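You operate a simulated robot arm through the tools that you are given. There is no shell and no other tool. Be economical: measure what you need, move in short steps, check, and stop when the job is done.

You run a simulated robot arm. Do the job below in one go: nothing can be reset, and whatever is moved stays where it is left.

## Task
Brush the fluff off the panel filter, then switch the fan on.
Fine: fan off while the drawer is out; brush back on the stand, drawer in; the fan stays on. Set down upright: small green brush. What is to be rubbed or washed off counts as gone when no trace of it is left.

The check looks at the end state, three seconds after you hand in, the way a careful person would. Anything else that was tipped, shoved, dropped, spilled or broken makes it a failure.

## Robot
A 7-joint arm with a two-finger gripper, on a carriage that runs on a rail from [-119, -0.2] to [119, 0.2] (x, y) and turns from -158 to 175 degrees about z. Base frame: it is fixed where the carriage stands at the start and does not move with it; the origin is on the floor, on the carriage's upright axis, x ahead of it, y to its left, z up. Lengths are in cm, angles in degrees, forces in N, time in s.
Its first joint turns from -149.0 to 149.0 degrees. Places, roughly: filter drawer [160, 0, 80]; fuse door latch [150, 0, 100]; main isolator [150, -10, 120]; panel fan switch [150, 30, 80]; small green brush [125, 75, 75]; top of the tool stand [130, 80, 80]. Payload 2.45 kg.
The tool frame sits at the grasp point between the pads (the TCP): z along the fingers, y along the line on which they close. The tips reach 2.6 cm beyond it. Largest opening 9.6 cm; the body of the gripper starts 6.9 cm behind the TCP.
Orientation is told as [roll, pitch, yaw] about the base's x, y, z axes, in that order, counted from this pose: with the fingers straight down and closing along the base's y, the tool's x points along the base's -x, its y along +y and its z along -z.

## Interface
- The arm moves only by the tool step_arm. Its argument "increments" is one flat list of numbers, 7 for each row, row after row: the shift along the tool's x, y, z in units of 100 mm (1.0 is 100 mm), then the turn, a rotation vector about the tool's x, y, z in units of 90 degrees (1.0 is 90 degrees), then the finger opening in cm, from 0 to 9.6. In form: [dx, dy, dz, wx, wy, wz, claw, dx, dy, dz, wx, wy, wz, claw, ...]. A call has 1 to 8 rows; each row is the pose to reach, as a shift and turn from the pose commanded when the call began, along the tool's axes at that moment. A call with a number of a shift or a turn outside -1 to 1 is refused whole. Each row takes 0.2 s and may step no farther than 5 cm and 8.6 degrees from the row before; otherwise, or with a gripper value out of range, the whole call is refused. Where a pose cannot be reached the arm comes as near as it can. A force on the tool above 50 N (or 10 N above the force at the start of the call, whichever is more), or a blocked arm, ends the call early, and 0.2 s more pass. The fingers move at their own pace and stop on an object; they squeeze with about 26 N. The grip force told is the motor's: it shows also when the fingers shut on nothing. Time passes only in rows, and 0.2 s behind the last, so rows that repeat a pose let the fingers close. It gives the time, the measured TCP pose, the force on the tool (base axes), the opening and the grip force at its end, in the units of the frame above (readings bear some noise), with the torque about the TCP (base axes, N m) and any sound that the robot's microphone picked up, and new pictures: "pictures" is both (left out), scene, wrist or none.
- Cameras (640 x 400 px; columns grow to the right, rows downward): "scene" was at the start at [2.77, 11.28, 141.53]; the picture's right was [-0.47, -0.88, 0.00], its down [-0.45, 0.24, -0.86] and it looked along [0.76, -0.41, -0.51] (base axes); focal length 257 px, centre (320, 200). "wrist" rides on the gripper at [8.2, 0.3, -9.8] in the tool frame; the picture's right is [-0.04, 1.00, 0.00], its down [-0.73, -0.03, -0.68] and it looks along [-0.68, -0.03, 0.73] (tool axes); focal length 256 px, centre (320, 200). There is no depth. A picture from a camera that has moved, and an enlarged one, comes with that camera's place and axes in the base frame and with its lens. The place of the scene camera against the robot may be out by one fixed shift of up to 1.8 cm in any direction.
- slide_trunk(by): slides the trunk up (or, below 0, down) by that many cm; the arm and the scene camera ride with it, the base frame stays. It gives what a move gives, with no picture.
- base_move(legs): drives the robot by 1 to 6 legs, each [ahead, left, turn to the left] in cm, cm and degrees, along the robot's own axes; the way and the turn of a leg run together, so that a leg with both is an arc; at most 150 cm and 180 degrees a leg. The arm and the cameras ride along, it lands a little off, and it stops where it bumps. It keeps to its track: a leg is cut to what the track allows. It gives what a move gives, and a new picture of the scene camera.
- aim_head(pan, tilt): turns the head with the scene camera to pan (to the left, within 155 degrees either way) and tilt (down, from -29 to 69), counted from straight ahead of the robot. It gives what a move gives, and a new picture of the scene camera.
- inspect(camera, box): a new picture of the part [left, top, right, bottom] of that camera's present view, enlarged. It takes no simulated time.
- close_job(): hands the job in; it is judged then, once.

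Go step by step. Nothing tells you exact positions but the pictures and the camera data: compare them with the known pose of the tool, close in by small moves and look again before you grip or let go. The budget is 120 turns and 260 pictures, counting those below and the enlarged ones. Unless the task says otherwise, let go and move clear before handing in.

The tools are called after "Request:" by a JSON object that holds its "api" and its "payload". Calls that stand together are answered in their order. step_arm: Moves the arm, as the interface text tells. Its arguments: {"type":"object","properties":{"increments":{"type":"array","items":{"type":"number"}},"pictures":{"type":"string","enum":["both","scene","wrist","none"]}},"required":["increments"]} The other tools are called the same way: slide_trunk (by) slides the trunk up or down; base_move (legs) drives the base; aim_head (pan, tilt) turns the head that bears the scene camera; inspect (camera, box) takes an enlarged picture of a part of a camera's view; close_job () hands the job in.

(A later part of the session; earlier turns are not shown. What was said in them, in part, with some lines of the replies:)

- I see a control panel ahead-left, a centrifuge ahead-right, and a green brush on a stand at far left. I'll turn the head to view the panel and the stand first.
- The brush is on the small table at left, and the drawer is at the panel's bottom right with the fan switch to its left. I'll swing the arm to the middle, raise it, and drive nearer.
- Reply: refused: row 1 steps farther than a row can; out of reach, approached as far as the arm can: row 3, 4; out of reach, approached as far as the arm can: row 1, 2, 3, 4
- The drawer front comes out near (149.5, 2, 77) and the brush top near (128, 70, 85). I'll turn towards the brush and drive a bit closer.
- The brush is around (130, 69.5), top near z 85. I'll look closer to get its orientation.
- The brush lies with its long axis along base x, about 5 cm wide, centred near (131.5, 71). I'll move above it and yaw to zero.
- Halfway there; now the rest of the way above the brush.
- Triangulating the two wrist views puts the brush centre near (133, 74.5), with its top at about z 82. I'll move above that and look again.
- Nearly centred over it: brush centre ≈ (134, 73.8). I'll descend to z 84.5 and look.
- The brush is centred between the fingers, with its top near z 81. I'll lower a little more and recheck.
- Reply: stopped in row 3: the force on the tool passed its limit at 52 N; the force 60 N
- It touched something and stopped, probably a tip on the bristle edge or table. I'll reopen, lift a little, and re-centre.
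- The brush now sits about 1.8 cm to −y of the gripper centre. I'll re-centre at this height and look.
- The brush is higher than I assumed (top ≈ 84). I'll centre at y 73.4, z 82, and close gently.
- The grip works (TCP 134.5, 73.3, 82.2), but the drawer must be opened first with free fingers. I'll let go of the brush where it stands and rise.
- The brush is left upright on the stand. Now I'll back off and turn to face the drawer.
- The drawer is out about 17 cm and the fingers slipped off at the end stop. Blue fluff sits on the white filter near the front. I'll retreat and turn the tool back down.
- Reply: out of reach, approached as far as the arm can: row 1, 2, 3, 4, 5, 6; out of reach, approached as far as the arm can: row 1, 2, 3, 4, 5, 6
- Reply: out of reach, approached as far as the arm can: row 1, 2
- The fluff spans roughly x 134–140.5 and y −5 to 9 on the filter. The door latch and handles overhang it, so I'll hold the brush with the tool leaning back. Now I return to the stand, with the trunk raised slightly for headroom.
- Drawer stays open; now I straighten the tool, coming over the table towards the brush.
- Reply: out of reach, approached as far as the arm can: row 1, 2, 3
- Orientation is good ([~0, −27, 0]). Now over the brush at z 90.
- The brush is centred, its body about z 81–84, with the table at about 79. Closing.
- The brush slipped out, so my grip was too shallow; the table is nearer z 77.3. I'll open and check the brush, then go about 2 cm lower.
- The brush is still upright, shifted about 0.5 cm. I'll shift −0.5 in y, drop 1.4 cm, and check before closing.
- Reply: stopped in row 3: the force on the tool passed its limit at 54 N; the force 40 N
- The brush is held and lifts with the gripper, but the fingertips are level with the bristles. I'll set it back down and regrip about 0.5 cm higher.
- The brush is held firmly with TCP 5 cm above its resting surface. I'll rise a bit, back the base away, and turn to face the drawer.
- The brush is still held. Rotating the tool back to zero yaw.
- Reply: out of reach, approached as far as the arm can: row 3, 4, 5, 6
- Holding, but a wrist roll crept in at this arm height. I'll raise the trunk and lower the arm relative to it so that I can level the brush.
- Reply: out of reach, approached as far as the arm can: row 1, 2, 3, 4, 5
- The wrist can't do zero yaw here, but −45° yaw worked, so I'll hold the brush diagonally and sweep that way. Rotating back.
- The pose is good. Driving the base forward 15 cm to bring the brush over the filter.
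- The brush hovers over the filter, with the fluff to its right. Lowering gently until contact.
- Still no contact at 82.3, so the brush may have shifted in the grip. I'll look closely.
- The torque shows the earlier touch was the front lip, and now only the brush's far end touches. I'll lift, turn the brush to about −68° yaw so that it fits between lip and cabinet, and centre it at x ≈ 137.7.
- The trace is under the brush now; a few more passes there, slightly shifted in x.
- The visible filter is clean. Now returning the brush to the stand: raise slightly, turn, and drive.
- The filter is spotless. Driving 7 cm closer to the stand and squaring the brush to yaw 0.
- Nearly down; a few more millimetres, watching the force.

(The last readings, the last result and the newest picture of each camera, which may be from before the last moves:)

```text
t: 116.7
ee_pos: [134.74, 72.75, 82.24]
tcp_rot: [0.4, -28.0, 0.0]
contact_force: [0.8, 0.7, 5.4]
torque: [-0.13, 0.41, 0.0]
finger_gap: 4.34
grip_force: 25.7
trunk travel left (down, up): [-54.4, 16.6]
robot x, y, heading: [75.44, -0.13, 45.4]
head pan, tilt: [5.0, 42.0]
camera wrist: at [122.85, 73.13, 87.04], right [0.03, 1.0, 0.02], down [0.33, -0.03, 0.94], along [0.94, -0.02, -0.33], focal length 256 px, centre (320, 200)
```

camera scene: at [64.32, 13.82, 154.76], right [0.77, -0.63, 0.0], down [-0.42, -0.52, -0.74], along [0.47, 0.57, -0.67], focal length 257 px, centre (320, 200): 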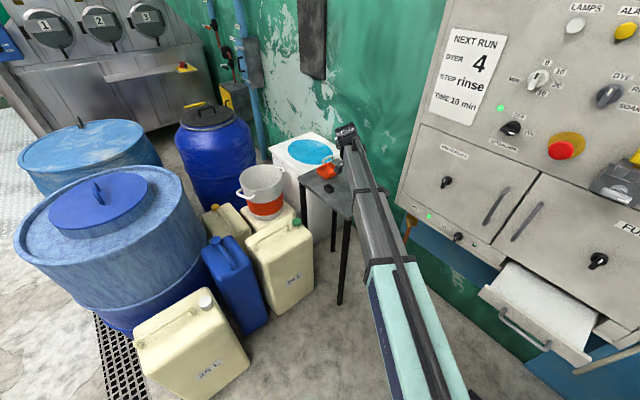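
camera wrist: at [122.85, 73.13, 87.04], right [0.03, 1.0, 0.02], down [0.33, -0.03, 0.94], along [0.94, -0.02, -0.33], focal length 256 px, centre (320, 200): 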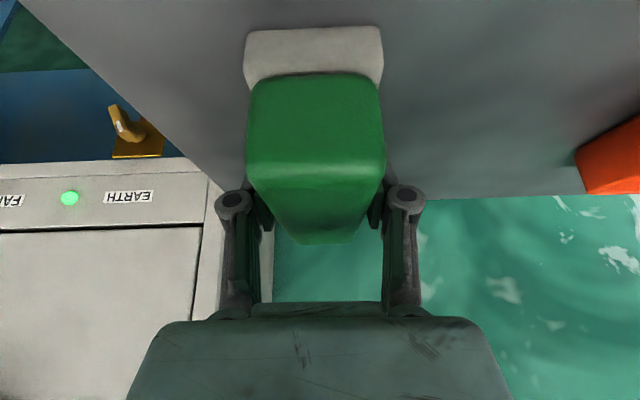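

The brush touches the table. Releasing and rising straight up.

Request:
{"api": "step_arm", "payload": {"increments": [0, 0, 0, 0, 0, 0, 5, 0, 0, 0, 0, 0, 0, 6, 0, 0, 0, 0, 0, 0, 9.6, 0, 0, 0, 0, 0, 0, 9.6, -0.14, 0, -0.265, 0, 0, 0, 9.6, -0.28, 0, -0.53, 0, 0, 0, 9.6, -0.42, 0, -0.8, 0, 0, 0, 9.6], "pictures": "wrist"}}

Request:
{"api": "base_move", "payload": {"legs": [[-28.5, 28.5, 0]]}}

Request:
{"api": "inspect", "payload": {"camera": "scene", "box": [330, 80, 490, 180]}}

```text
t: 118.3
ee_pos: [134.52, 72.9, 91.16]
tcp_rot: [0.3, -28.0, 0.0]
contact_force: [0.8, 0.2, 0.2]
torque: [0.02, -0.03, -0.02]
finger_gap: 9.59
grip_force: 0.0
trunk travel left (down, up): [-54.4, 16.6]
robot x, y, heading: [75.09, -0.24, 45.4]
head pan, tilt: [5.0, 42.0]
camera wrist: at [122.72, 73.23, 95.94], right [0.03, 1.0, 0.02], down [0.33, -0.03, 0.94], along [0.94, -0.02, -0.33], focal length 256 px, centre (320, 200)
```

wrist: 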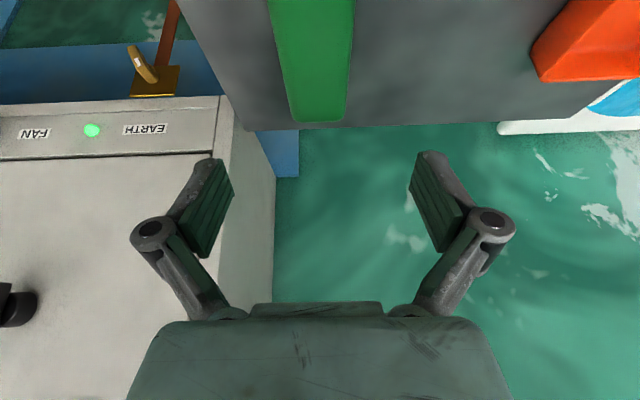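

```text
t: 120.8
ee_pos: [94.55, 72.66, 91.19]
tcp_rot: [0.3, -28.0, -0.2]
contact_force: [0.3, 0.2, -0.1]
torque: [-0.01, -0.03, 0.01]
finger_gap: 9.62
grip_force: 0.1
trunk travel left (down, up): [-54.4, 16.6]
robot x, y, heading: [34.84, 0.45, 45.2]
head pan, tilt: [5.0, 42.0]
camera scene: at [24.2, 13.76, 154.77], right [0.77, -0.64, 0.0], down [-0.43, -0.52, -0.74], along [0.47, 0.57, -0.67], focal length 257 px, centre (320, 200)
```

scene: 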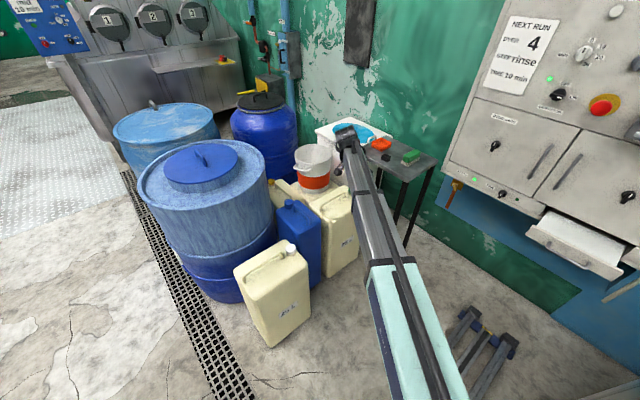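

```text
4.00 times, centred on (410, 130) of scene
camera zoom: at [24.2, 13.76, 154.77], right [0.77, -0.64, 0.0], down [-0.43, -0.52, -0.74], along [0.47, 0.57, -0.67], focal length 1029 px, centre (-40, 480)
```

zoom: 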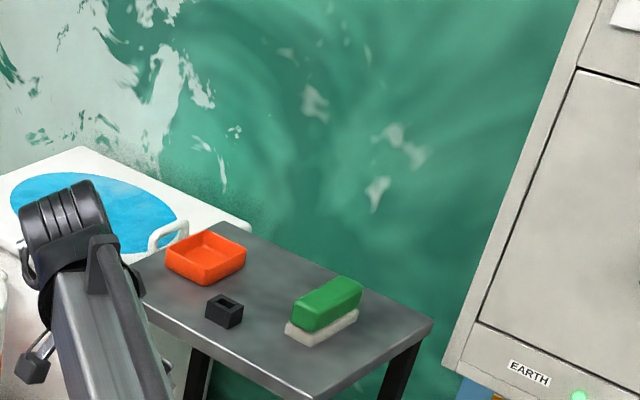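

The brush is upright on the stand. Next, push the drawer in: back off, face the panel and turn the tool to horizontal.

Request:
{"api": "base_move", "payload": {"legs": [[-10.6, 10.6, 0], [0, 0, -45.3]]}}

Request:
{"api": "step_arm", "payload": {"increments": [0, 0, 0, 0, 0.08, 0, 5, 0, 0, 0, 0, 0.16, 0, 3, 0, 0, 0, 0, 0.24, 0, 1, 0, 0, 0, 0, 0.311, 0, 0], "pictures": "none"}}

Request:
{"api": "step_arm", "payload": {"increments": [0, 0, 0, 0, 0, 0.09, 0, 0, 0, 0, 0, 0, 0.18, 0, 0, 0, 0, 0, 0, 0.27, 0, 0, 0, 0, 0, 0, 0.36, 0, 0, 0, 0, 0, 0, 0.45, 0, 0, 0, 0, 0, 0, 0.5, 0], "pictures": "none"}}

```text
t: 124.2
ee_pos: [113.67, 8.77, 91.11]
tcp_rot: [0.3, -27.9, -45.4]
contact_force: [0.7, -0.4, -0.2]
torque: [-0.02, 0.0, 0.01]
finger_gap: 9.61
grip_force: 0.1
trunk travel left (down, up): [-54.4, 16.6]
robot x, y, heading: [20.03, 0.06, 0.5]
head pan, tilt: [5.0, 42.0]
camera scene: at [23.03, 16.32, 154.76], right [0.09, -1.0, 0.0], down [-0.67, -0.06, -0.74], along [0.74, 0.07, -0.67], focal length 257 px, centre (320, 200)
```

scene: 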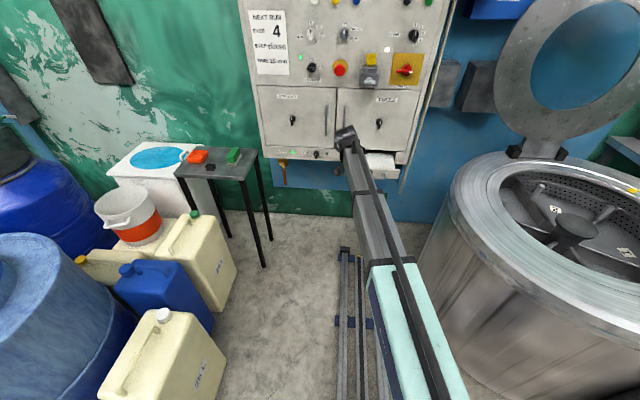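

```text
t: 125.2
ee_pos: [113.54, 8.6, 91.53]
tcp_rot: [-9.6, -12.9, -44.2]
contact_force: [0.8, -0.1, 0.6]
torque: [0.01, -0.05, 0.0]
finger_gap: 0.02
grip_force: 25.5
out of reach, approached as far as the arm can: row 2, 3, 4
trunk travel left (down, up): [-54.4, 16.6]
robot x, y, heading: [20.03, -0.19, 0.2]
head pan, tilt: [5.0, 42.0]
```

```text
t: 126.6
ee_pos: [113.66, 8.91, 91.44]
tcp_rot: [2.6, -15.9, -90.8]
contact_force: [-0.1, 0.5, -0.8]
torque: [0.01, -0.03, -0.03]
finger_gap: 0.03
grip_force: 25.7
trunk travel left (down, up): [-54.4, 16.6]
robot x, y, heading: [20.01, 0.21, 0.3]
head pan, tilt: [5.0, 42.0]
```

Removing the leftover tilt, then pitching up to horizontal.

Request:
{"api": "step_arm", "payload": {"increments": [0.02, 0, 0, 0, 0.088, 0, 0, 0.04, 0, 0, 0, 0.177, 0, 0, 0.04, 0, 0, -0.09, 0.177, 0, 0, 0.04, 0, 0, -0.17, 0.177, 0, 0], "pictures": "none"}}

Request:
{"api": "step_arm", "payload": {"increments": [0, 0, 0, -0.09, 0, 0, 0, 0, 0, 0, -0.18, 0, 0, 0, 0, 0, 0, -0.27, 0, 0, 0, 0, 0, 0, -0.36, 0, 0, 0, 0, 0, 0, -0.45, 0, 0, 0, 0, 0, 0, -0.54, 0, 0, 0, 0, 0, 0, -0.63, 0, 0, 0, 0, 0, 0, -0.72, 0, 0, 0], "pictures": "none"}}

```text
t: 127.6
ee_pos: [113.02, 12.66, 90.69]
tcp_rot: [21.0, -12.0, -91.9]
contact_force: [-0.7, 0.3, -0.8]
torque: [-0.03, 0.0, -0.01]
finger_gap: 0.03
grip_force: 25.7
out of reach, approached as far as the arm can: row 1, 2, 3, 4
trunk travel left (down, up): [-54.4, 16.6]
robot x, y, heading: [19.96, 0.35, 0.1]
head pan, tilt: [5.0, 42.0]
```

```text
t: 129.4
ee_pos: [112.93, 12.6, 90.48]
tcp_rot: [85.4, -11.6, -91.8]
contact_force: [0.5, 0.3, 0.5]
torque: [0.0, 0.0, 0.01]
finger_gap: 0.02
grip_force: 25.8
trunk travel left (down, up): [-54.4, 16.6]
robot x, y, heading: [19.71, 0.04, 0.1]
head pan, tilt: [5.0, 42.0]
```

Nearly horizontal; correcting the remaining roll and lowering a bit.

Request:
{"api": "step_arm", "payload": {"increments": [-0.15, -0.2, 0, -0.025, 0.015, 0.064, 0, -0.3, -0.4, 0, -0.051, 0.03, 0.127, 0, -0.5, -0.6, 0, -0.051, 0.03, 0.127, 0, -0.7, -0.8, 0, -0.051, 0.03, 0.127, 0], "pictures": "wrist"}}

```text
t: 130.4
ee_pos: [112.27, 4.15, 84.24]
tcp_rot: [89.9, -0.4, -89.6]
contact_force: [0.0, 0.1, 0.5]
torque: [-0.02, 0.01, -0.02]
finger_gap: 0.0
grip_force: 26.1
trunk travel left (down, up): [-54.4, 16.6]
robot x, y, heading: [19.93, -0.01, 0.6]
head pan, tilt: [5.0, 42.0]
camera wrist: at [102.25, 12.24, 84.52], right [0.0, -0.03, 1.0], down [-0.67, -0.74, -0.03], along [0.74, -0.67, -0.02], focal length 256 px, centre (320, 200)
```

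wrist: 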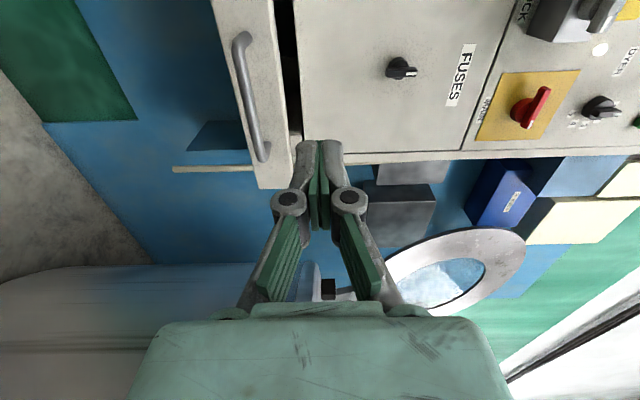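

The handle is centred near y 1.6, z 77.3, x 128. Moving in line with it.

Request:
{"api": "step_arm", "payload": {"increments": [-0.13, -0.35, 0, 0, 0, 0, 0, -0.255, -0.7, 0, 0, 0, 0, 0, -0.255, -0.7, 0.4, 0, 0, 0, 0, -0.255, -0.7, 0.8, 0, 0, 0, 0], "pictures": "wrist"}}

Request:
{"api": "inspect", "payload": {"camera": "scene", "box": [280, 100, 440, 200]}}

```text
t: 131.4
ee_pos: [120.52, 1.58, 77.26]
tcp_rot: [90.0, -0.3, -89.6]
contact_force: [-0.9, 1.2, -0.5]
torque: [0.03, 0.01, 0.0]
finger_gap: 0.01
grip_force: 26.1
trunk travel left (down, up): [-54.4, 16.6]
robot x, y, heading: [20.37, 0.48, 0.2]
head pan, tilt: [5.0, 42.0]
camera wrist: at [110.57, 9.62, 77.48], right [0.0, -0.03, 1.0], down [-0.67, -0.74, -0.02], along [0.74, -0.67, -0.02], focal length 256 px, centre (320, 200)
```

wrist: 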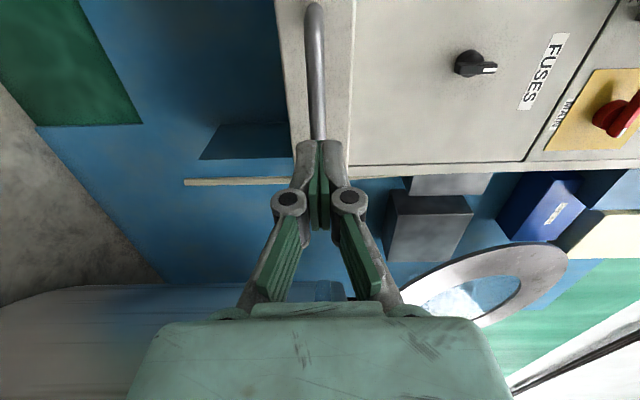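

```text
4.00 times, centred on (360, 150) of scene
camera zoom: at [23.04, 16.31, 154.76], right [0.09, -1.0, 0.0], down [-0.67, -0.06, -0.74], along [0.74, 0.07, -0.67], focal length 1029 px, centre (160, 400)
```

zoom: 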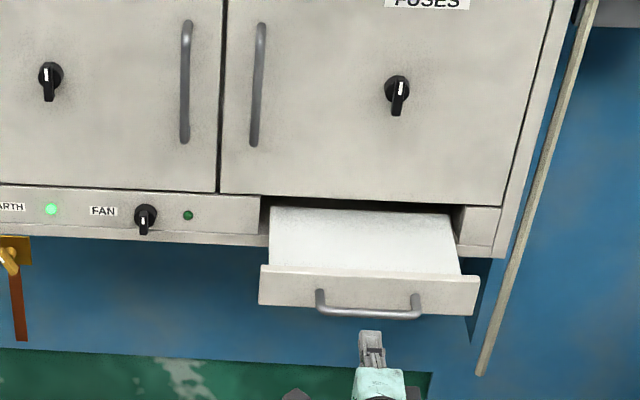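

Aligned with the handle. I'll retract the arm and bring the base nearer so that the arm can do the pushing.

Request:
{"api": "step_arm", "payload": {"increments": [0, 0, -0.45, 0, 0, 0, 0, 0, 0, -0.9, 0, 0, 0, 0, 0, 0, -1.0, 0, 0, 0, 0], "pictures": "none"}}

Request:
{"api": "step_arm", "payload": {"increments": [0, 0, -0.45, 0, 0, 0, 0, 0, 0, -0.9, 0, 0, 0, 0, 0, 0, -1.0, 0, 0, 0, 0], "pictures": "none"}}

Request:
{"api": "base_move", "payload": {"legs": [[21, 0, 0]]}}

Request:
{"api": "step_arm", "payload": {"increments": [0, 0, 0, 0, 0, 0, 0], "pictures": "wrist"}}

```text
t: 132.2
ee_pos: [110.01, 1.41, 77.33]
tcp_rot: [90.1, -0.3, -89.6]
contact_force: [0.1, 0.4, -0.1]
torque: [0.01, -0.01, 0.01]
finger_gap: 0.0
grip_force: 25.8
trunk travel left (down, up): [-54.4, 16.6]
robot x, y, heading: [19.9, -0.33, 0.6]
head pan, tilt: [5.0, 42.0]
```

```text
t: 133.0
ee_pos: [100.09, 1.24, 77.2]
tcp_rot: [90.0, -0.3, -89.7]
contact_force: [0.1, -0.2, -1.0]
torque: [0.02, 0.0, -0.01]
finger_gap: 0.0
grip_force: 26.8
trunk travel left (down, up): [-54.4, 16.6]
robot x, y, heading: [19.56, 0.0, 0.2]
head pan, tilt: [5.0, 42.0]
```

```text
t: 134.7
ee_pos: [121.42, 0.85, 77.16]
tcp_rot: [90.0, -0.3, -89.9]
contact_force: [0.6, 0.2, 0.1]
torque: [0.02, -0.01, 0.05]
finger_gap: 0.02
grip_force: 25.8
trunk travel left (down, up): [-54.4, 16.6]
robot x, y, heading: [41.32, 0.05, 0.1]
head pan, tilt: [5.0, 42.0]
camera scene: at [44.37, 16.34, 154.77], right [0.09, -1.0, 0.0], down [-0.67, -0.06, -0.74], along [0.74, 0.06, -0.67], focal length 257 px, centre (320, 200)
```

scene: 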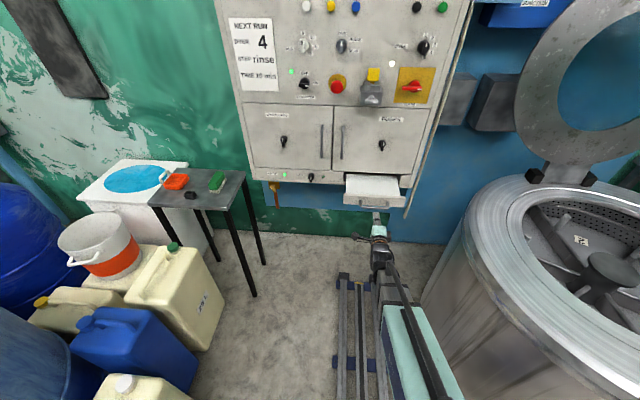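

```text
t: 135.1
ee_pos: [121.37, 0.94, 77.22]
tcp_rot: [90.0, -0.3, -89.9]
contact_force: [-0.4, 0.3, -0.9]
torque: [0.05, -0.01, -0.02]
finger_gap: 0.01
grip_force: 25.8
trunk travel left (down, up): [-54.4, 16.6]
robot x, y, heading: [41.23, 0.2, 0.1]
head pan, tilt: [5.0, 42.0]
camera wrist: at [111.51, 9.14, 77.58], right [0.0, -0.03, 1.0], down [-0.68, -0.74, -0.02], along [0.74, -0.68, -0.02], focal length 256 px, centre (320, 200)
```

wrist: 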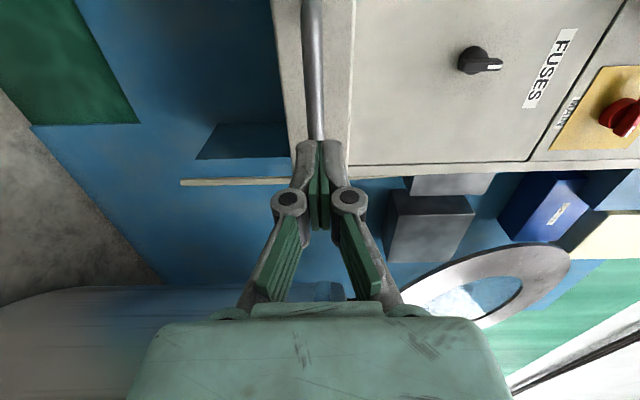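

Pushing now with closed fingertips on the bar's middle.

Request:
{"api": "step_arm", "payload": {"increments": [0.05, -0.02, 0.2, 0, 0, 0, 0, 0.05, -0.02, 0.4, 0, 0, 0, 0, 0.05, -0.02, 0.6, 0, 0, 0, 0, 0.05, -0.02, 0.8, 0, 0, 0, 0, 0.05, -0.02, 1.0, 0, 0, 0, 0], "pictures": "wrist"}}

```text
t: 136.3
ee_pos: [131.53, 1.56, 77.22]
tcp_rot: [90.0, -0.3, -89.9]
contact_force: [0.1, -0.7, 0.0]
torque: [-0.02, 0.02, 0.03]
finger_gap: 0.01
grip_force: 26.3
trunk travel left (down, up): [-54.4, 16.6]
robot x, y, heading: [41.52, 0.28, -0.0]
head pan, tilt: [5.0, 42.0]
camera wrist: at [121.62, 9.64, 77.4], right [0.0, -0.03, 1.0], down [-0.68, -0.74, -0.02], along [0.74, -0.68, -0.02], focal length 256 px, centre (320, 200)
```

wrist: 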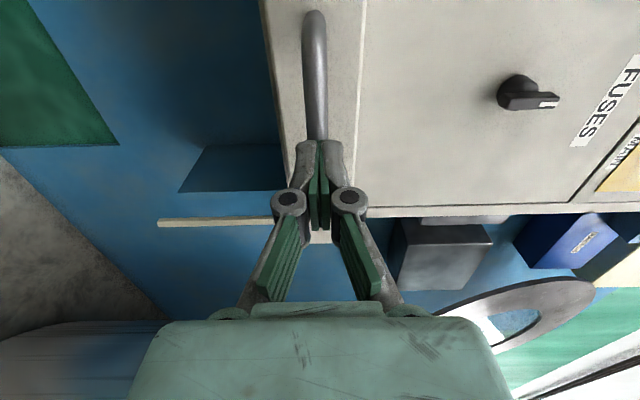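

The drawer is moving in. Continuing.

Request:
{"api": "step_arm", "payload": {"increments": [0, 0, 0.2, 0, 0, 0, 0, 0, 0, 0.4, 0, 0, 0, 0, 0, 0, 0.6, 0, 0, 0, 0, 0, 0, 0.8, 0, 0, 0, 0], "pictures": "none"}}

Request:
{"api": "inspect", "payload": {"camera": "scene", "box": [290, 140, 450, 240]}}

```text
t: 137.3
ee_pos: [139.46, 1.47, 77.14]
tcp_rot: [90.1, -0.3, -89.8]
contact_force: [0.5, -0.4, 0.3]
torque: [-0.02, 0.02, 0.0]
finger_gap: 0.0
grip_force: 25.9
trunk travel left (down, up): [-54.4, 16.6]
robot x, y, heading: [40.89, 0.33, 0.2]
head pan, tilt: [5.0, 42.0]
```

```text
4.00 times, centred on (370, 190) of scene
camera zoom: at [44.39, 16.34, 154.76], right [0.09, -1.0, 0.0], down [-0.67, -0.06, -0.74], along [0.74, 0.06, -0.67], focal length 1029 px, centre (120, 240)
```

zoom: 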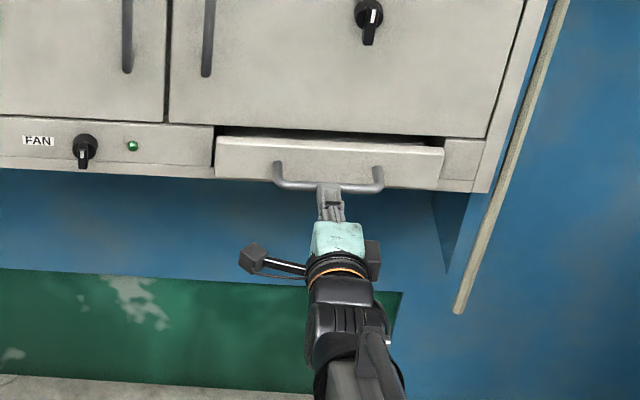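

A couple of centimetres remain; small steps until it seats.

Request:
{"api": "step_arm", "payload": {"increments": [0, 0, 0.08, 0, 0, 0, 0, 0, 0, 0.16, 0, 0, 0, 0, 0, 0, 0.22, 0, 0, 0, 0, 0, 0, 0.28, 0, 0, 0, 0, 0, 0, 0.33, 0, 0, 0, 0], "pictures": "wrist"}}

Request:
{"api": "inspect", "payload": {"camera": "scene", "box": [290, 140, 450, 240]}}

```text
t: 138.6
ee_pos: [142.0, 1.6, 77.11]
tcp_rot: [89.8, -0.3, -89.9]
contact_force: [-12.7, -0.8, 3.4]
torque: [0.03, -0.09, 0.13]
finger_gap: 0.0
grip_force: 28.4
trunk travel left (down, up): [-54.4, 16.6]
robot x, y, heading: [41.04, 0.1, 0.1]
head pan, tilt: [5.0, 42.0]
stopped in row 5: the force on the tool passed its limit at 53 N (the readings are from after the stop); the commanded pose is now the measured one
camera wrist: at [132.13, 9.67, 77.46], right [0.0, -0.03, 1.0], down [-0.68, -0.74, -0.02], along [0.74, -0.68, -0.03], focal length 256 px, centre (320, 200)
```

wrist: 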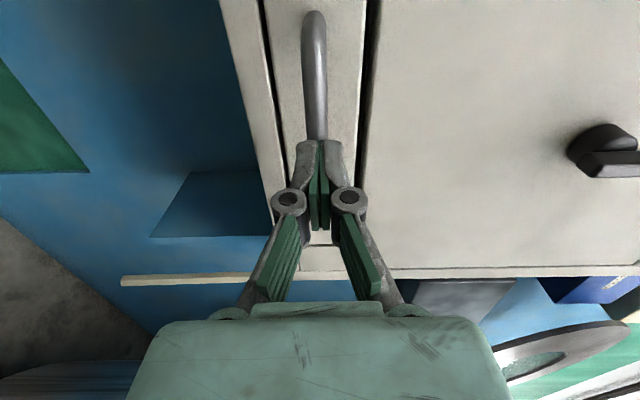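

```text
4.00 times, centred on (370, 190) of scene
camera zoom: at [44.11, 16.33, 154.79], right [0.09, -1.0, 0.0], down [-0.67, -0.06, -0.74], along [0.74, 0.07, -0.67], focal length 1029 px, centre (120, 240)
```

zoom: 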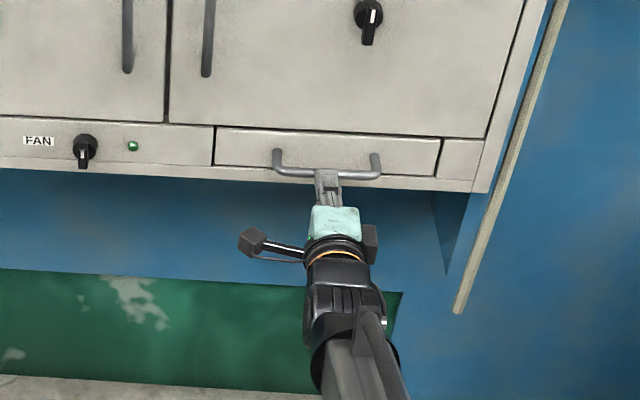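

The drawer is flush and shut. I'll back away and study the fan switch.

Request:
{"api": "step_arm", "payload": {"increments": [0, 0, -0.3, 0, 0, 0, 0, 0, 0, -0.7, 0, 0, 0, 0, 0, 0, -1.0, 0, 0, 0, 0], "pictures": "none"}}

Request:
{"api": "inspect", "payload": {"camera": "scene", "box": [286, 160, 334, 190]}}

Request:
{"api": "inspect", "payload": {"camera": "scene", "box": [272, 30, 432, 130]}}

```text
t: 139.4
ee_pos: [132.17, 1.67, 76.95]
tcp_rot: [89.7, -0.4, -89.8]
contact_force: [0.1, -0.1, -0.7]
torque: [0.01, 0.04, 0.01]
finger_gap: 0.0
grip_force: 28.4
trunk travel left (down, up): [-54.4, 16.6]
robot x, y, heading: [41.31, 0.16, -0.0]
head pan, tilt: [5.0, 42.0]
```

```text
13.33 times, centred on (310, 175) of scene
camera zoom: at [44.29, 16.34, 154.77], right [0.09, -1.0, 0.0], down [-0.67, -0.06, -0.74], along [0.74, 0.07, -0.67], focal length 3431 px, centre (453, 533)
```

zoom: 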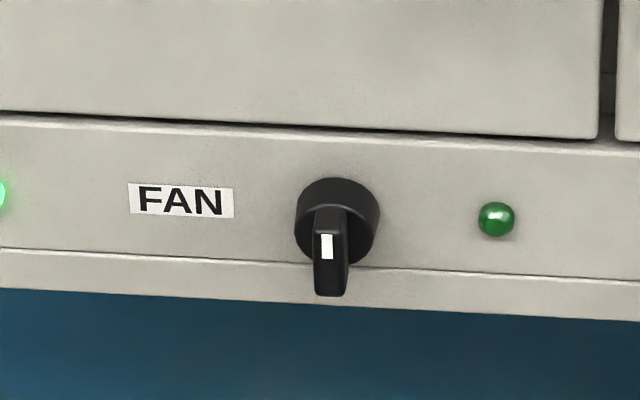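

```text
4.00 times, centred on (352, 80) of scene
camera zoom: at [44.29, 16.34, 154.77], right [0.09, -1.0, 0.0], down [-0.67, -0.06, -0.74], along [0.74, 0.07, -0.67], focal length 1029 px, centre (192, 680)
```

zoom: 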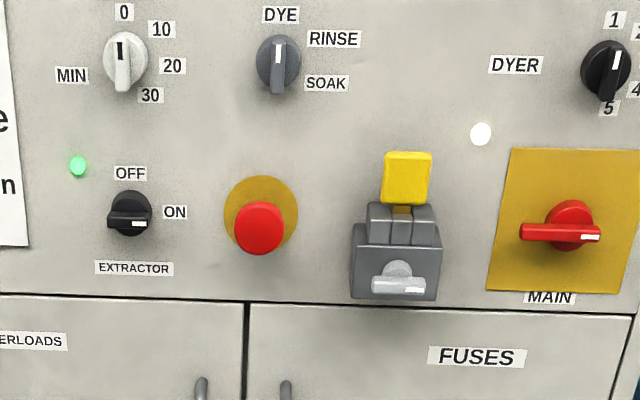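

The white mark points up (OFF, like the extractor's layout), so ON is a quarter turn clockwise. I'll move in front of the fan knob.

Request:
{"api": "step_arm", "payload": {"increments": [0.45, 0, 0, 0, 0, 0, 0, 0.9, 0.05, 0, 0, 0, 0, 2, 1.0, 0.05, -0.1, 0, 0, 0, 4], "pictures": "none"}}

Request:
{"api": "step_arm", "payload": {"increments": [0.45, 0, 0, 0, 0, 0, 4, 0.9, 0, 0, 0, 0, 0, 4, 1.0, 0, 0, 0, 0, 0, 4], "pictures": "none"}}

Request:
{"api": "step_arm", "payload": {"increments": [0.45, 0, 0, 0, 0, 0, 4, 0.9, 0, 0, 0, 0, 0, 4, 0.95, 0, 0, 0, 0, 0, 4], "pictures": "both"}}

```text
t: 140.2
ee_pos: [131.14, 11.59, 77.55]
tcp_rot: [89.7, -0.4, -89.9]
contact_force: [-0.1, -0.4, 0.3]
torque: [-0.03, 0.01, -0.03]
finger_gap: 4.01
grip_force: 0.0
trunk travel left (down, up): [-54.4, 16.6]
robot x, y, heading: [40.98, 0.09, -0.1]
head pan, tilt: [5.0, 42.0]
```

```text
t: 141.0
ee_pos: [131.19, 21.49, 77.33]
tcp_rot: [89.7, -0.3, -89.8]
contact_force: [-0.3, -0.6, -0.4]
torque: [0.04, -0.02, -0.01]
finger_gap: 4.01
grip_force: 0.0
trunk travel left (down, up): [-54.4, 16.6]
robot x, y, heading: [41.15, 0.07, 0.2]
head pan, tilt: [5.0, 42.0]
```

```text
t: 141.8
ee_pos: [131.08, 31.15, 77.08]
tcp_rot: [89.7, -0.3, -89.9]
contact_force: [-0.2, 0.0, 1.0]
torque: [-0.01, -0.01, -0.01]
finger_gap: 3.99
grip_force: 0.1
trunk travel left (down, up): [-54.4, 16.6]
robot x, y, heading: [41.39, 0.26, -0.1]
head pan, tilt: [5.0, 42.0]
camera scene: at [44.29, 16.36, 154.76], right [0.09, -1.0, 0.0], down [-0.67, -0.06, -0.74], along [0.74, 0.06, -0.67], focal length 257 px, centre (320, 200)
camera wrist: at [121.21, 39.22, 77.53], right [0.01, -0.03, 1.0], down [-0.68, -0.74, -0.02], along [0.74, -0.68, -0.03], focal length 256 px, centre (320, 200)
```

scene: 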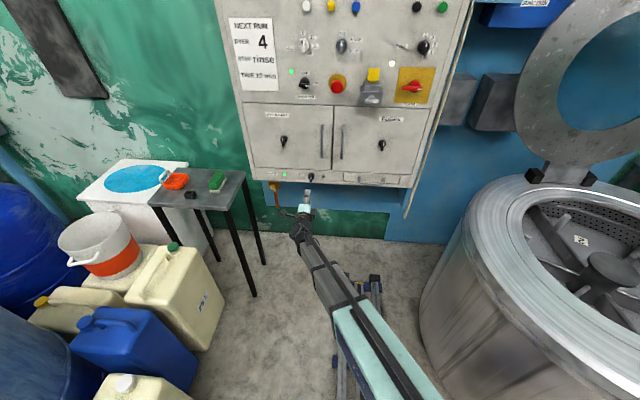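
wrist: 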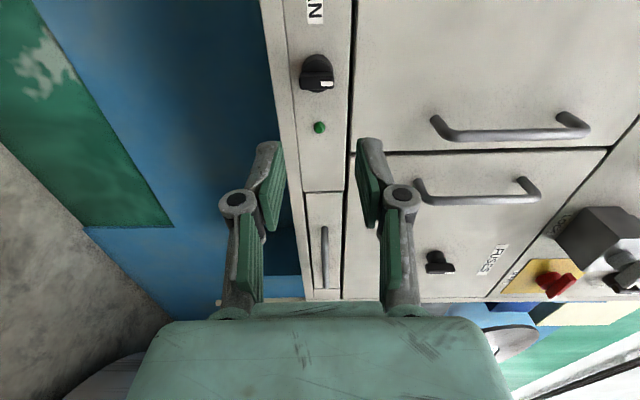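

The knob's centre is about (146, 31.7, 77), with its mark up. Now rolling the gripper −90° so that the fingers close horizontally.

Request:
{"api": "step_arm", "payload": {"increments": [0, 0, 0, 0, 0, -0.09, 4, 0, 0, 0, 0, 0, -0.18, 4, 0, 0, 0, 0, 0, -0.27, 4, 0, 0, 0, 0, 0, -0.36, 4, 0, 0, 0, 0, 0, -0.45, 4, 0, 0, 0, 0, 0, -0.54, 4], "pictures": "none"}}

Request:
{"api": "step_arm", "payload": {"increments": [0, 0, 0, 0, 0, -0.09, 4, 0, 0, 0, 0, 0, -0.18, 4, 0, 0, 0, 0, 0, -0.27, 4, 0, 0, 0, 0, 0, -0.36, 4, 0, 0, 0, 0, 0, -0.46, 4], "pictures": "both"}}

```text
t: 143.2
ee_pos: [131.18, 31.01, 77.2]
tcp_rot: [89.4, -49.1, -89.6]
contact_force: [-0.3, 0.3, 0.7]
torque: [0.02, -0.02, 0.02]
finger_gap: 4.02
grip_force: 0.1
trunk travel left (down, up): [-54.4, 16.6]
robot x, y, heading: [41.11, 0.17, -0.5]
head pan, tilt: [5.0, 42.0]
```

```text
refused: row 5 steps farther than a row can; nothing moved
```

Request:
{"api": "step_arm", "payload": {"increments": [0, 0, 0, 0, 0, -0.09, 4, 0, 0, 0, 0, 0, -0.18, 4, 0, 0, 0, 0, 0, -0.27, 4, 0, 0, 0, 0, 0, -0.36, 4, 0, 0, 0, 0, 0, -0.45, 4], "pictures": "both"}}

```text
t: 144.4
ee_pos: [131.19, 31.03, 77.27]
tcp_rot: [49.2, -89.5, -49.0]
contact_force: [-0.6, -0.7, -0.7]
torque: [-0.02, 0.0, 0.0]
finger_gap: 4.03
grip_force: 0.0
trunk travel left (down, up): [-54.4, 16.6]
robot x, y, heading: [40.95, 0.17, 0.0]
head pan, tilt: [5.0, 42.0]
camera scene: at [44.29, 16.34, 154.77], right [0.09, -1.0, 0.0], down [-0.67, -0.06, -0.74], along [0.74, 0.06, -0.67], focal length 257 px, centre (320, 200)
camera wrist: at [121.21, 31.37, 69.2], right [0.0, 1.0, 0.05], down [-0.67, -0.04, 0.74], along [0.74, -0.03, 0.67], focal length 256 px, centre (320, 200)
```

scene: 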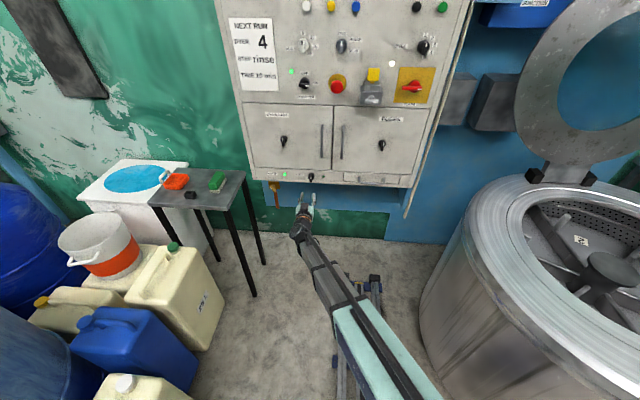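
wrist: 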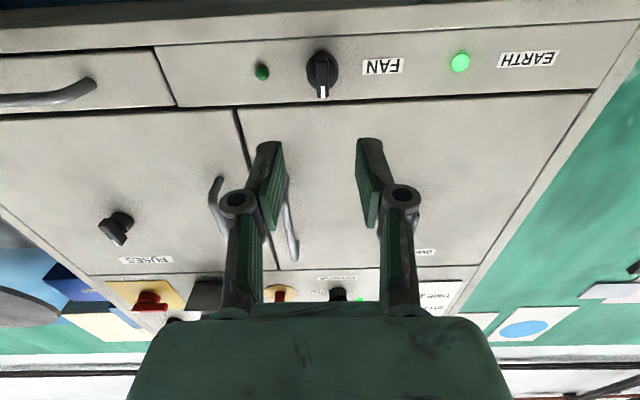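

This pose works and the knob is centred. Approaching to x ≈ 140 with slight correction.

Request:
{"api": "step_arm", "payload": {"increments": [0.04, 0.03, 0.4, 0, 0, 0, 4, 0.04, 0.03, 0.8, 0, 0, 0, 4, 0.04, 0.03, 0.95, 0, 0, 0, 4], "pictures": "wrist"}}

Request:
{"api": "inspect", "payload": {"camera": "scene", "box": [272, 155, 352, 205]}}

Request:
{"api": "inspect", "payload": {"camera": "wrist", "box": [220, 60, 420, 185]}}

```text
t: 145.2
ee_pos: [140.87, 31.38, 76.68]
tcp_rot: [58.0, -89.4, -57.8]
contact_force: [-0.1, 0.8, 0.8]
torque: [0.01, -0.02, 0.0]
finger_gap: 4.02
grip_force: 0.1
trunk travel left (down, up): [-54.4, 16.6]
robot x, y, heading: [40.7, 0.07, -0.0]
head pan, tilt: [5.0, 42.0]
camera wrist: at [130.85, 31.83, 68.59], right [0.0, 1.0, 0.05], down [-0.67, -0.04, 0.74], along [0.74, -0.03, 0.67], focal length 256 px, centre (320, 200)
```

wrist: 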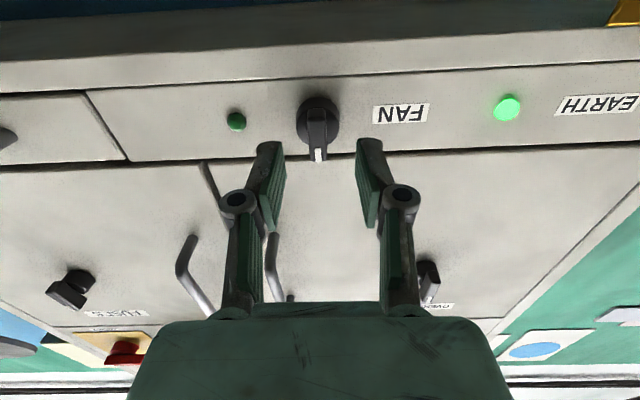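

```text
8.00 times, centred on (312, 180) of scene
camera zoom: at [44.3, 16.34, 154.76], right [0.09, -1.0, 0.0], down [-0.67, -0.06, -0.74], along [0.74, 0.06, -0.67], focal length 2059 px, centre (384, 360)
```

zoom: 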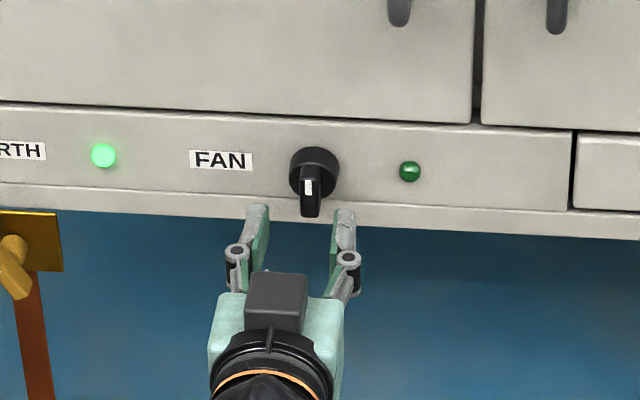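

```text
3.20 times, centred on (320, 122) of wrist
camera zoom: at [130.85, 31.83, 68.59], right [0.0, 1.0, 0.05], down [-0.67, -0.04, 0.74], along [0.74, -0.03, 0.67], focal length 819 px, centre (320, 448)
```

zoom: 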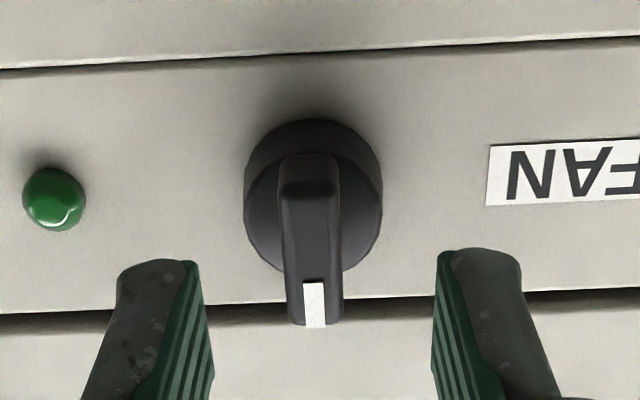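

Slight corrections (−0.1 in y, −0.5 in z) and advance 2 cm.

Request:
{"api": "step_arm", "payload": {"increments": [0.05, -0.01, 0.1, 0, 0, 0, 4, 0.05, -0.01, 0.2, 0, 0, 0, 4], "pictures": "none"}}

Request:
{"api": "inspect", "payload": {"camera": "scene", "box": [280, 160, 344, 200]}}

Request:
{"api": "inspect", "payload": {"camera": "wrist", "box": [220, 60, 420, 185]}}

```text
t: 145.8
ee_pos: [142.66, 31.29, 76.24]
tcp_rot: [58.1, -89.3, -58.0]
contact_force: [-0.2, -0.5, 0.1]
torque: [-0.02, 0.02, 0.0]
finger_gap: 4.0
grip_force: 0.0
trunk travel left (down, up): [-54.4, 16.6]
robot x, y, heading: [41.3, 0.42, 0.2]
head pan, tilt: [5.0, 42.0]
```

```text
10.00 times, centred on (312, 180) of scene
camera zoom: at [44.3, 16.34, 154.76], right [0.09, -1.0, 0.0], down [-0.67, -0.06, -0.74], along [0.74, 0.06, -0.67], focal length 2573 px, centre (400, 400)
```

zoom: 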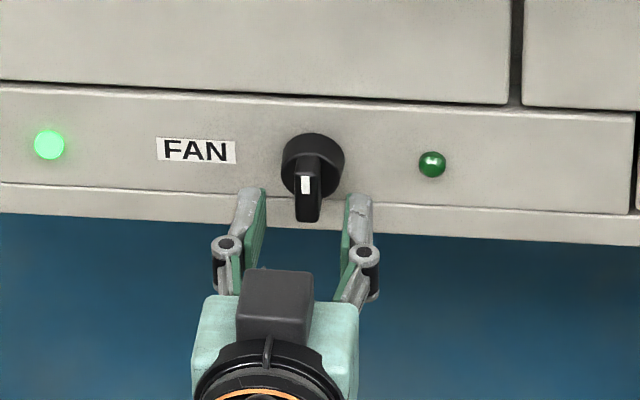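

```text
3.20 times, centred on (320, 122) of wrist
camera zoom: at [132.82, 31.63, 68.2], right [0.0, 1.0, 0.05], down [-0.67, -0.04, 0.74], along [0.74, -0.03, 0.67], focal length 819 px, centre (320, 448)
```

zoom: 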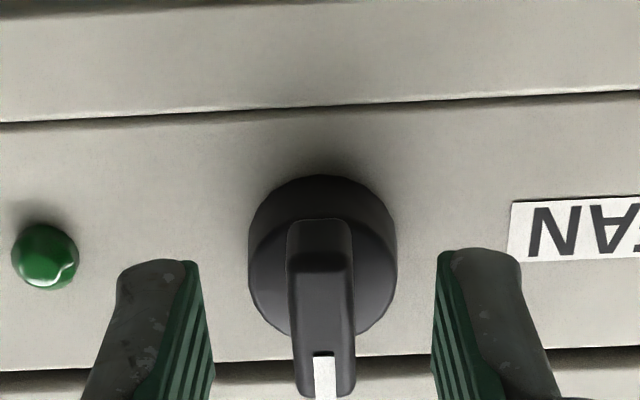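

A centimetre further, then look.

Request:
{"api": "step_arm", "payload": {"increments": [0, 0, 0.06, 0, 0, 0, 4, 0, 0, 0.12, 0, 0, 0, 4], "pictures": "wrist"}}

Request:
{"api": "inspect", "payload": {"camera": "scene", "box": [280, 160, 344, 200]}}

```text
t: 146.4
ee_pos: [143.81, 31.29, 76.27]
tcp_rot: [59.3, -89.3, -59.3]
contact_force: [0.9, -0.1, 0.3]
torque: [0.02, 0.02, -0.01]
finger_gap: 4.01
grip_force: 0.1
trunk travel left (down, up): [-54.4, 16.6]
robot x, y, heading: [41.12, 0.02, -0.1]
head pan, tilt: [5.0, 42.0]
camera wrist: at [133.94, 31.62, 68.18], right [0.0, 1.0, 0.05], down [-0.67, -0.04, 0.74], along [0.74, -0.03, 0.67], focal length 256 px, centre (320, 200)
```

wrist: 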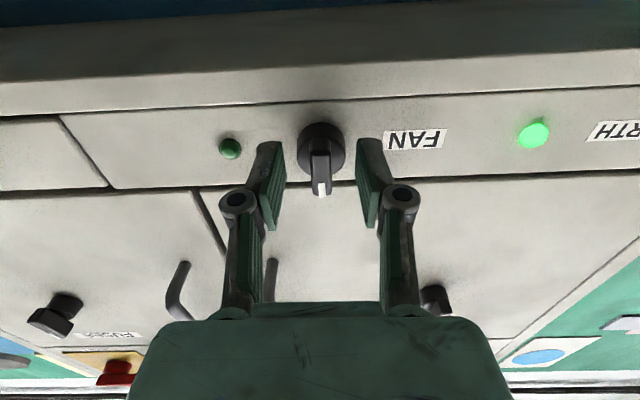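

```text
10.00 times, centred on (312, 180) of scene
camera zoom: at [44.29, 16.34, 154.77], right [0.09, -1.0, 0.0], down [-0.67, -0.06, -0.74], along [0.74, 0.06, -0.67], focal length 2573 px, centre (400, 400)
```

zoom: 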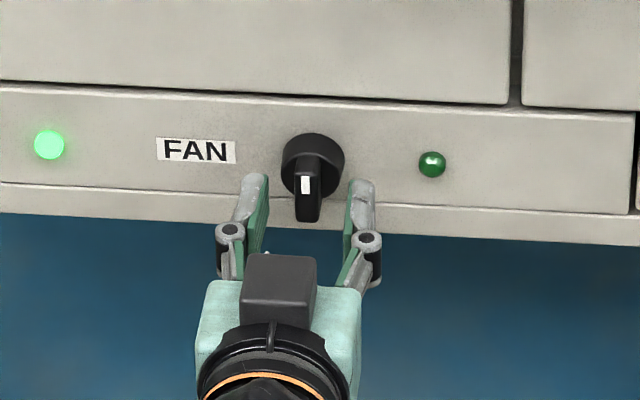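

The tips now flank the bar. Closing gently here.

Request:
{"api": "step_arm", "payload": {"increments": [0, 0, 0.02, 0, 0, 0, 3, 0, 0, 0.02, 0, 0, 0, 2, 0, 0, 0.02, 0, 0, 0, 1, 0, 0, 0.02, 0, 0, 0, 0, 0, 0, 0.02, 0, 0, 0, 0], "pictures": "wrist"}}

Request:
{"api": "inspect", "payload": {"camera": "scene", "box": [280, 160, 344, 200]}}

```text
t: 147.6
ee_pos: [144.04, 31.38, 76.24]
tcp_rot: [57.3, -89.5, -57.2]
contact_force: [2.1, 5.8, 2.4]
torque: [-0.07, 0.14, 0.13]
finger_gap: 1.2
grip_force: 38.9
trunk travel left (down, up): [-54.4, 16.6]
robot x, y, heading: [41.42, 0.19, 0.4]
head pan, tilt: [5.0, 42.0]
camera wrist: at [134.13, 31.65, 68.19], right [0.0, 1.0, 0.05], down [-0.67, -0.04, 0.74], along [0.74, -0.03, 0.67], focal length 256 px, centre (320, 200)
```

wrist: 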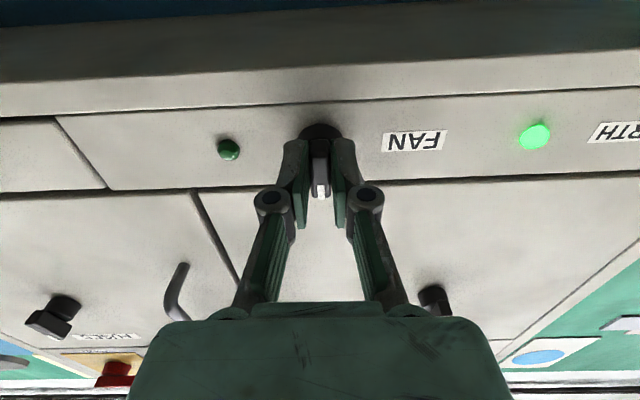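

```text
10.00 times, centred on (312, 180) of scene
camera zoom: at [44.28, 16.38, 154.76], right [0.09, -1.0, 0.0], down [-0.67, -0.06, -0.74], along [0.74, 0.07, -0.67], focal length 2573 px, centre (400, 400)
```

zoom: 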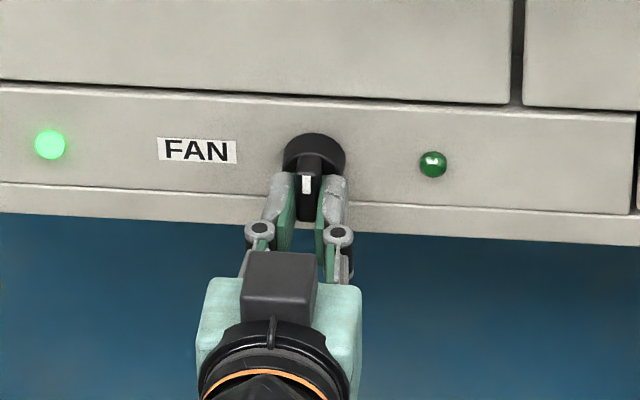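

The knob's grip bar is held (1.2 cm). Turning clockwise (+z), first about 30°, and checking.

Request:
{"api": "step_arm", "payload": {"increments": [0, 0, 0, 0, 0, 0.085, 0, 0, 0, 0, 0, 0, 0.17, 0, 0, 0, 0, 0, 0, 0.255, 0, 0, 0, 0, 0, 0, 0.34, 0], "pictures": "none"}}

Request:
{"api": "inspect", "payload": {"camera": "scene", "box": [280, 160, 344, 200]}}

```text
t: 148.6
ee_pos: [144.04, 31.43, 76.21]
tcp_rot: [89.4, -58.8, -89.1]
contact_force: [11.5, 20.5, 5.7]
torque: [-0.12, -0.79, 0.09]
finger_gap: 1.21
grip_force: 39.0
trunk travel left (down, up): [-54.4, 16.6]
robot x, y, heading: [40.99, 0.38, 0.0]
head pan, tilt: [5.0, 42.0]
```

```text
10.00 times, centred on (312, 180) of scene
camera zoom: at [44.3, 16.5, 154.75], right [0.09, -1.0, 0.0], down [-0.67, -0.06, -0.74], along [0.74, 0.06, -0.67], focal length 2573 px, centre (400, 400)
```

zoom: 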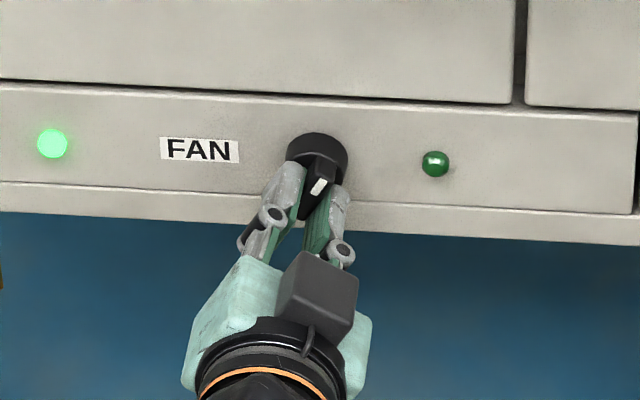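

The knob is turning with the mark. Continuing another 30°, easing the side force slightly.

Request:
{"api": "step_arm", "payload": {"increments": [0.01, 0.017, 0, 0, 0, 0.085, 0, 0.01, 0.017, 0, 0, 0, 0.17, 0, 0.01, 0.017, 0, 0, 0, 0.255, 0, 0.01, 0.017, 0, 0, 0, 0.34, 0], "pictures": "none"}}

Request:
{"api": "inspect", "payload": {"camera": "scene", "box": [280, 160, 344, 200]}}

```text
t: 149.6
ee_pos: [144.06, 31.73, 76.44]
tcp_rot: [89.8, -28.1, -89.5]
contact_force: [23.6, 30.1, 20.0]
torque: [-0.17, -0.37, 0.88]
finger_gap: 1.2
grip_force: 38.6
trunk travel left (down, up): [-54.4, 16.6]
robot x, y, heading: [41.3, 0.05, 0.0]
head pan, tilt: [5.0, 42.0]
```

```text
10.00 times, centred on (312, 180) of scene
camera zoom: at [44.2, 16.51, 154.76], right [0.09, -1.0, 0.0], down [-0.67, -0.06, -0.74], along [0.74, 0.06, -0.67], focal length 2573 px, centre (400, 400)
```

zoom: 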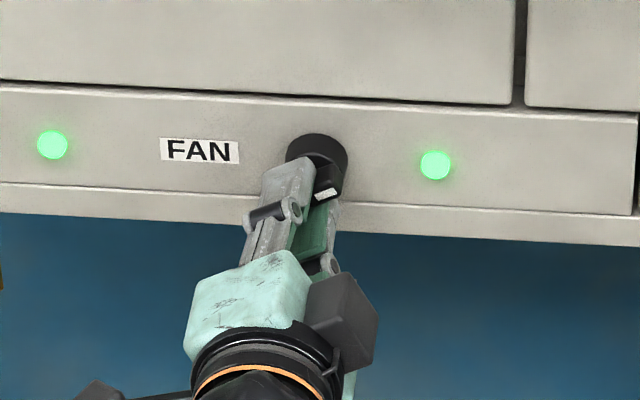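

The fan lamp is now lit. I'll finish the quarter turn while easing the side force.

Request:
{"api": "step_arm", "payload": {"increments": [0.017, 0.03, 0.02, 0, 0, 0, 0, 0.017, 0.03, 0.02, 0, 0, 0.08, 0, 0.017, 0.03, 0.02, 0, 0, 0.16, 0, 0.017, 0.03, 0.02, 0, 0, 0.24, 0, 0.017, 0.03, 0.02, 0, 0, 0.29, 0], "pictures": "none"}}

Request:
{"api": "inspect", "payload": {"camera": "scene", "box": [280, 160, 344, 200]}}

```text
t: 150.8
ee_pos: [143.91, 31.8, 76.78]
tcp_rot: [89.9, -2.1, -89.9]
contact_force: [-4.8, 17.3, 19.0]
torque: [-0.07, -0.41, 0.95]
finger_gap: 1.2
grip_force: 38.8
trunk travel left (down, up): [-54.4, 16.6]
robot x, y, heading: [41.59, -0.03, -0.0]
head pan, tilt: [5.0, 42.0]
```

```text
10.00 times, centred on (312, 180) of scene
camera zoom: at [43.98, 16.41, 154.77], right [0.09, -1.0, 0.0], down [-0.67, -0.06, -0.74], along [0.74, 0.06, -0.67], focal length 2573 px, centre (400, 400)
```

zoom: 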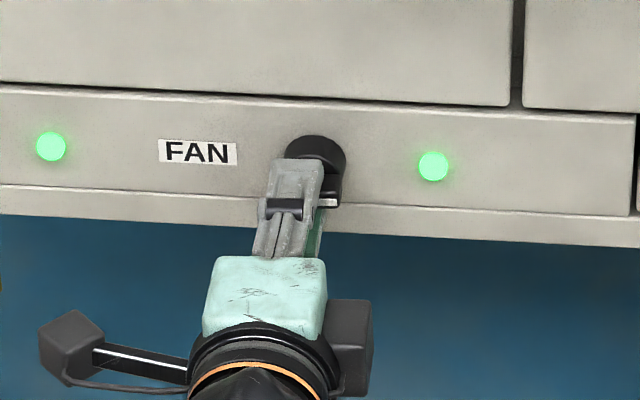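

The mark points right (ON) and the lamp is lit. Releasing and backing straight off.

Request:
{"api": "step_arm", "payload": {"increments": [0, 0, 0, 0, 0, 0, 2.5, 0, 0, 0, 0, 0, 0, 4, 0, 0, 0, 0, 0, 0, 4, 0, 0, -0.2, 0, 0, 0, 4, 0, 0, -0.6, 0, 0, 0, 4, 0, 0, -1.0, 0, 0, 0, 4], "pictures": "none"}}

Request:
{"api": "base_move", "payload": {"legs": [[-25, 0, 0]]}}

Request:
{"api": "inspect", "payload": {"camera": "scene", "box": [250, 110, 410, 210]}}

Request:
{"api": "inspect", "payload": {"camera": "scene", "box": [130, 110, 290, 210]}}

```text
t: 152.2
ee_pos: [134.34, 31.77, 76.75]
tcp_rot: [89.7, -2.1, -90.0]
contact_force: [-0.2, 0.3, -0.1]
torque: [-0.01, 0.03, 0.0]
finger_gap: 4.0
grip_force: 0.0
trunk travel left (down, up): [-54.4, 16.6]
robot x, y, heading: [40.86, 0.12, -0.1]
head pan, tilt: [5.0, 42.0]
```

```text
t: 154.0
ee_pos: [108.73, 32.73, 76.7]
tcp_rot: [89.7, -2.0, -89.3]
contact_force: [0.2, 0.2, 1.2]
torque: [0.02, 0.02, -0.02]
finger_gap: 4.0
grip_force: 0.0
trunk travel left (down, up): [-54.4, 16.6]
robot x, y, heading: [15.84, -0.16, 0.2]
head pan, tilt: [5.0, 42.0]
camera scene: at [19.01, 16.33, 154.77], right [0.1, -1.0, 0.0], down [-0.67, -0.07, -0.74], along [0.74, 0.07, -0.67], focal length 257 px, centre (320, 200)
```

scene: 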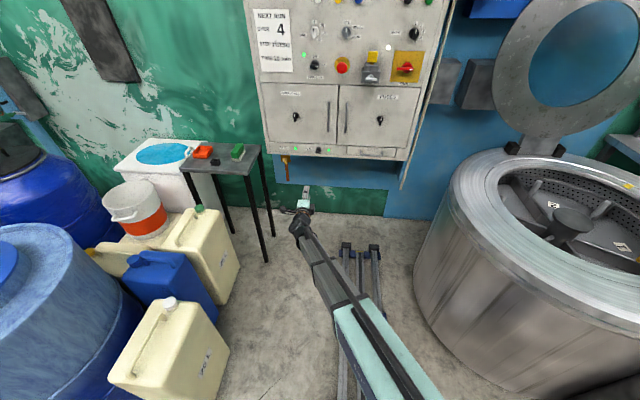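

```text
4.00 times, centred on (330, 160) of scene
camera zoom: at [19.01, 16.33, 154.77], right [0.1, -1.0, 0.0], down [-0.67, -0.07, -0.74], along [0.74, 0.07, -0.67], focal length 1029 px, centre (280, 360)
```

zoom: 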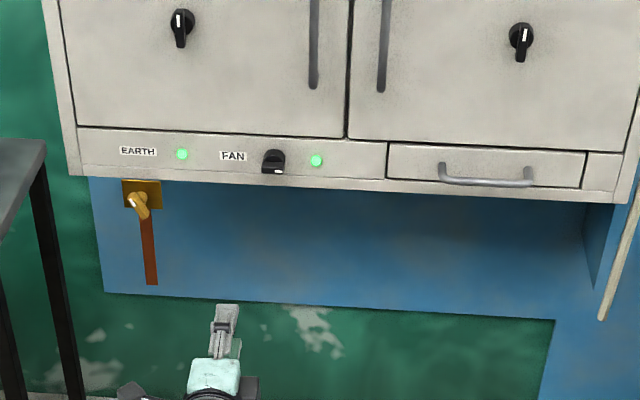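

```text
4.00 times, centred on (210, 160) of scene
camera zoom: at [19.01, 16.33, 154.77], right [0.1, -1.0, 0.0], down [-0.67, -0.07, -0.74], along [0.74, 0.07, -0.67], focal length 1029 px, centre (760, 360)
```

zoom: 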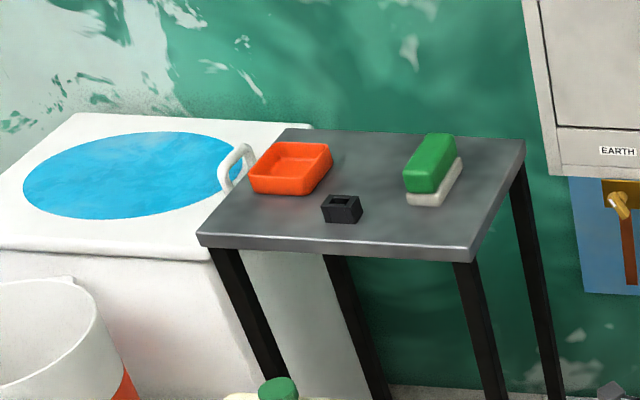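

The filter was clean when last seen with the drawer open. The drawer is now shut, the fan lamp is lit, the brush stands upright on the stand, and the arm is clear.

Request:
{"api": "close_job", "payload": {}}

```text
The job is handed in.
```

I brushed the fluff off the panel filter, pushed the drawer shut, and switched the fan on. I've handed the job in.

- **Filter:** no trace of fluff was visible in close-up views from two angles before I shut the drawer.
- **Fan:** it stayed off while the drawer was out. The switch now points right and its lamp is lit; the switch has no ON label, so I went by the lamp and the extractor's layout.
- **Brush:** it is back on the stand, upright, close to where it started. While picking it up, my grip slipped once and the brush shifted slightly.
- **Contact:** the brush touched the drawer's front lip on the first strokes, and the fingertips pressed on the stand twice during gripping. I saw nothing tipped, dropped or damaged.
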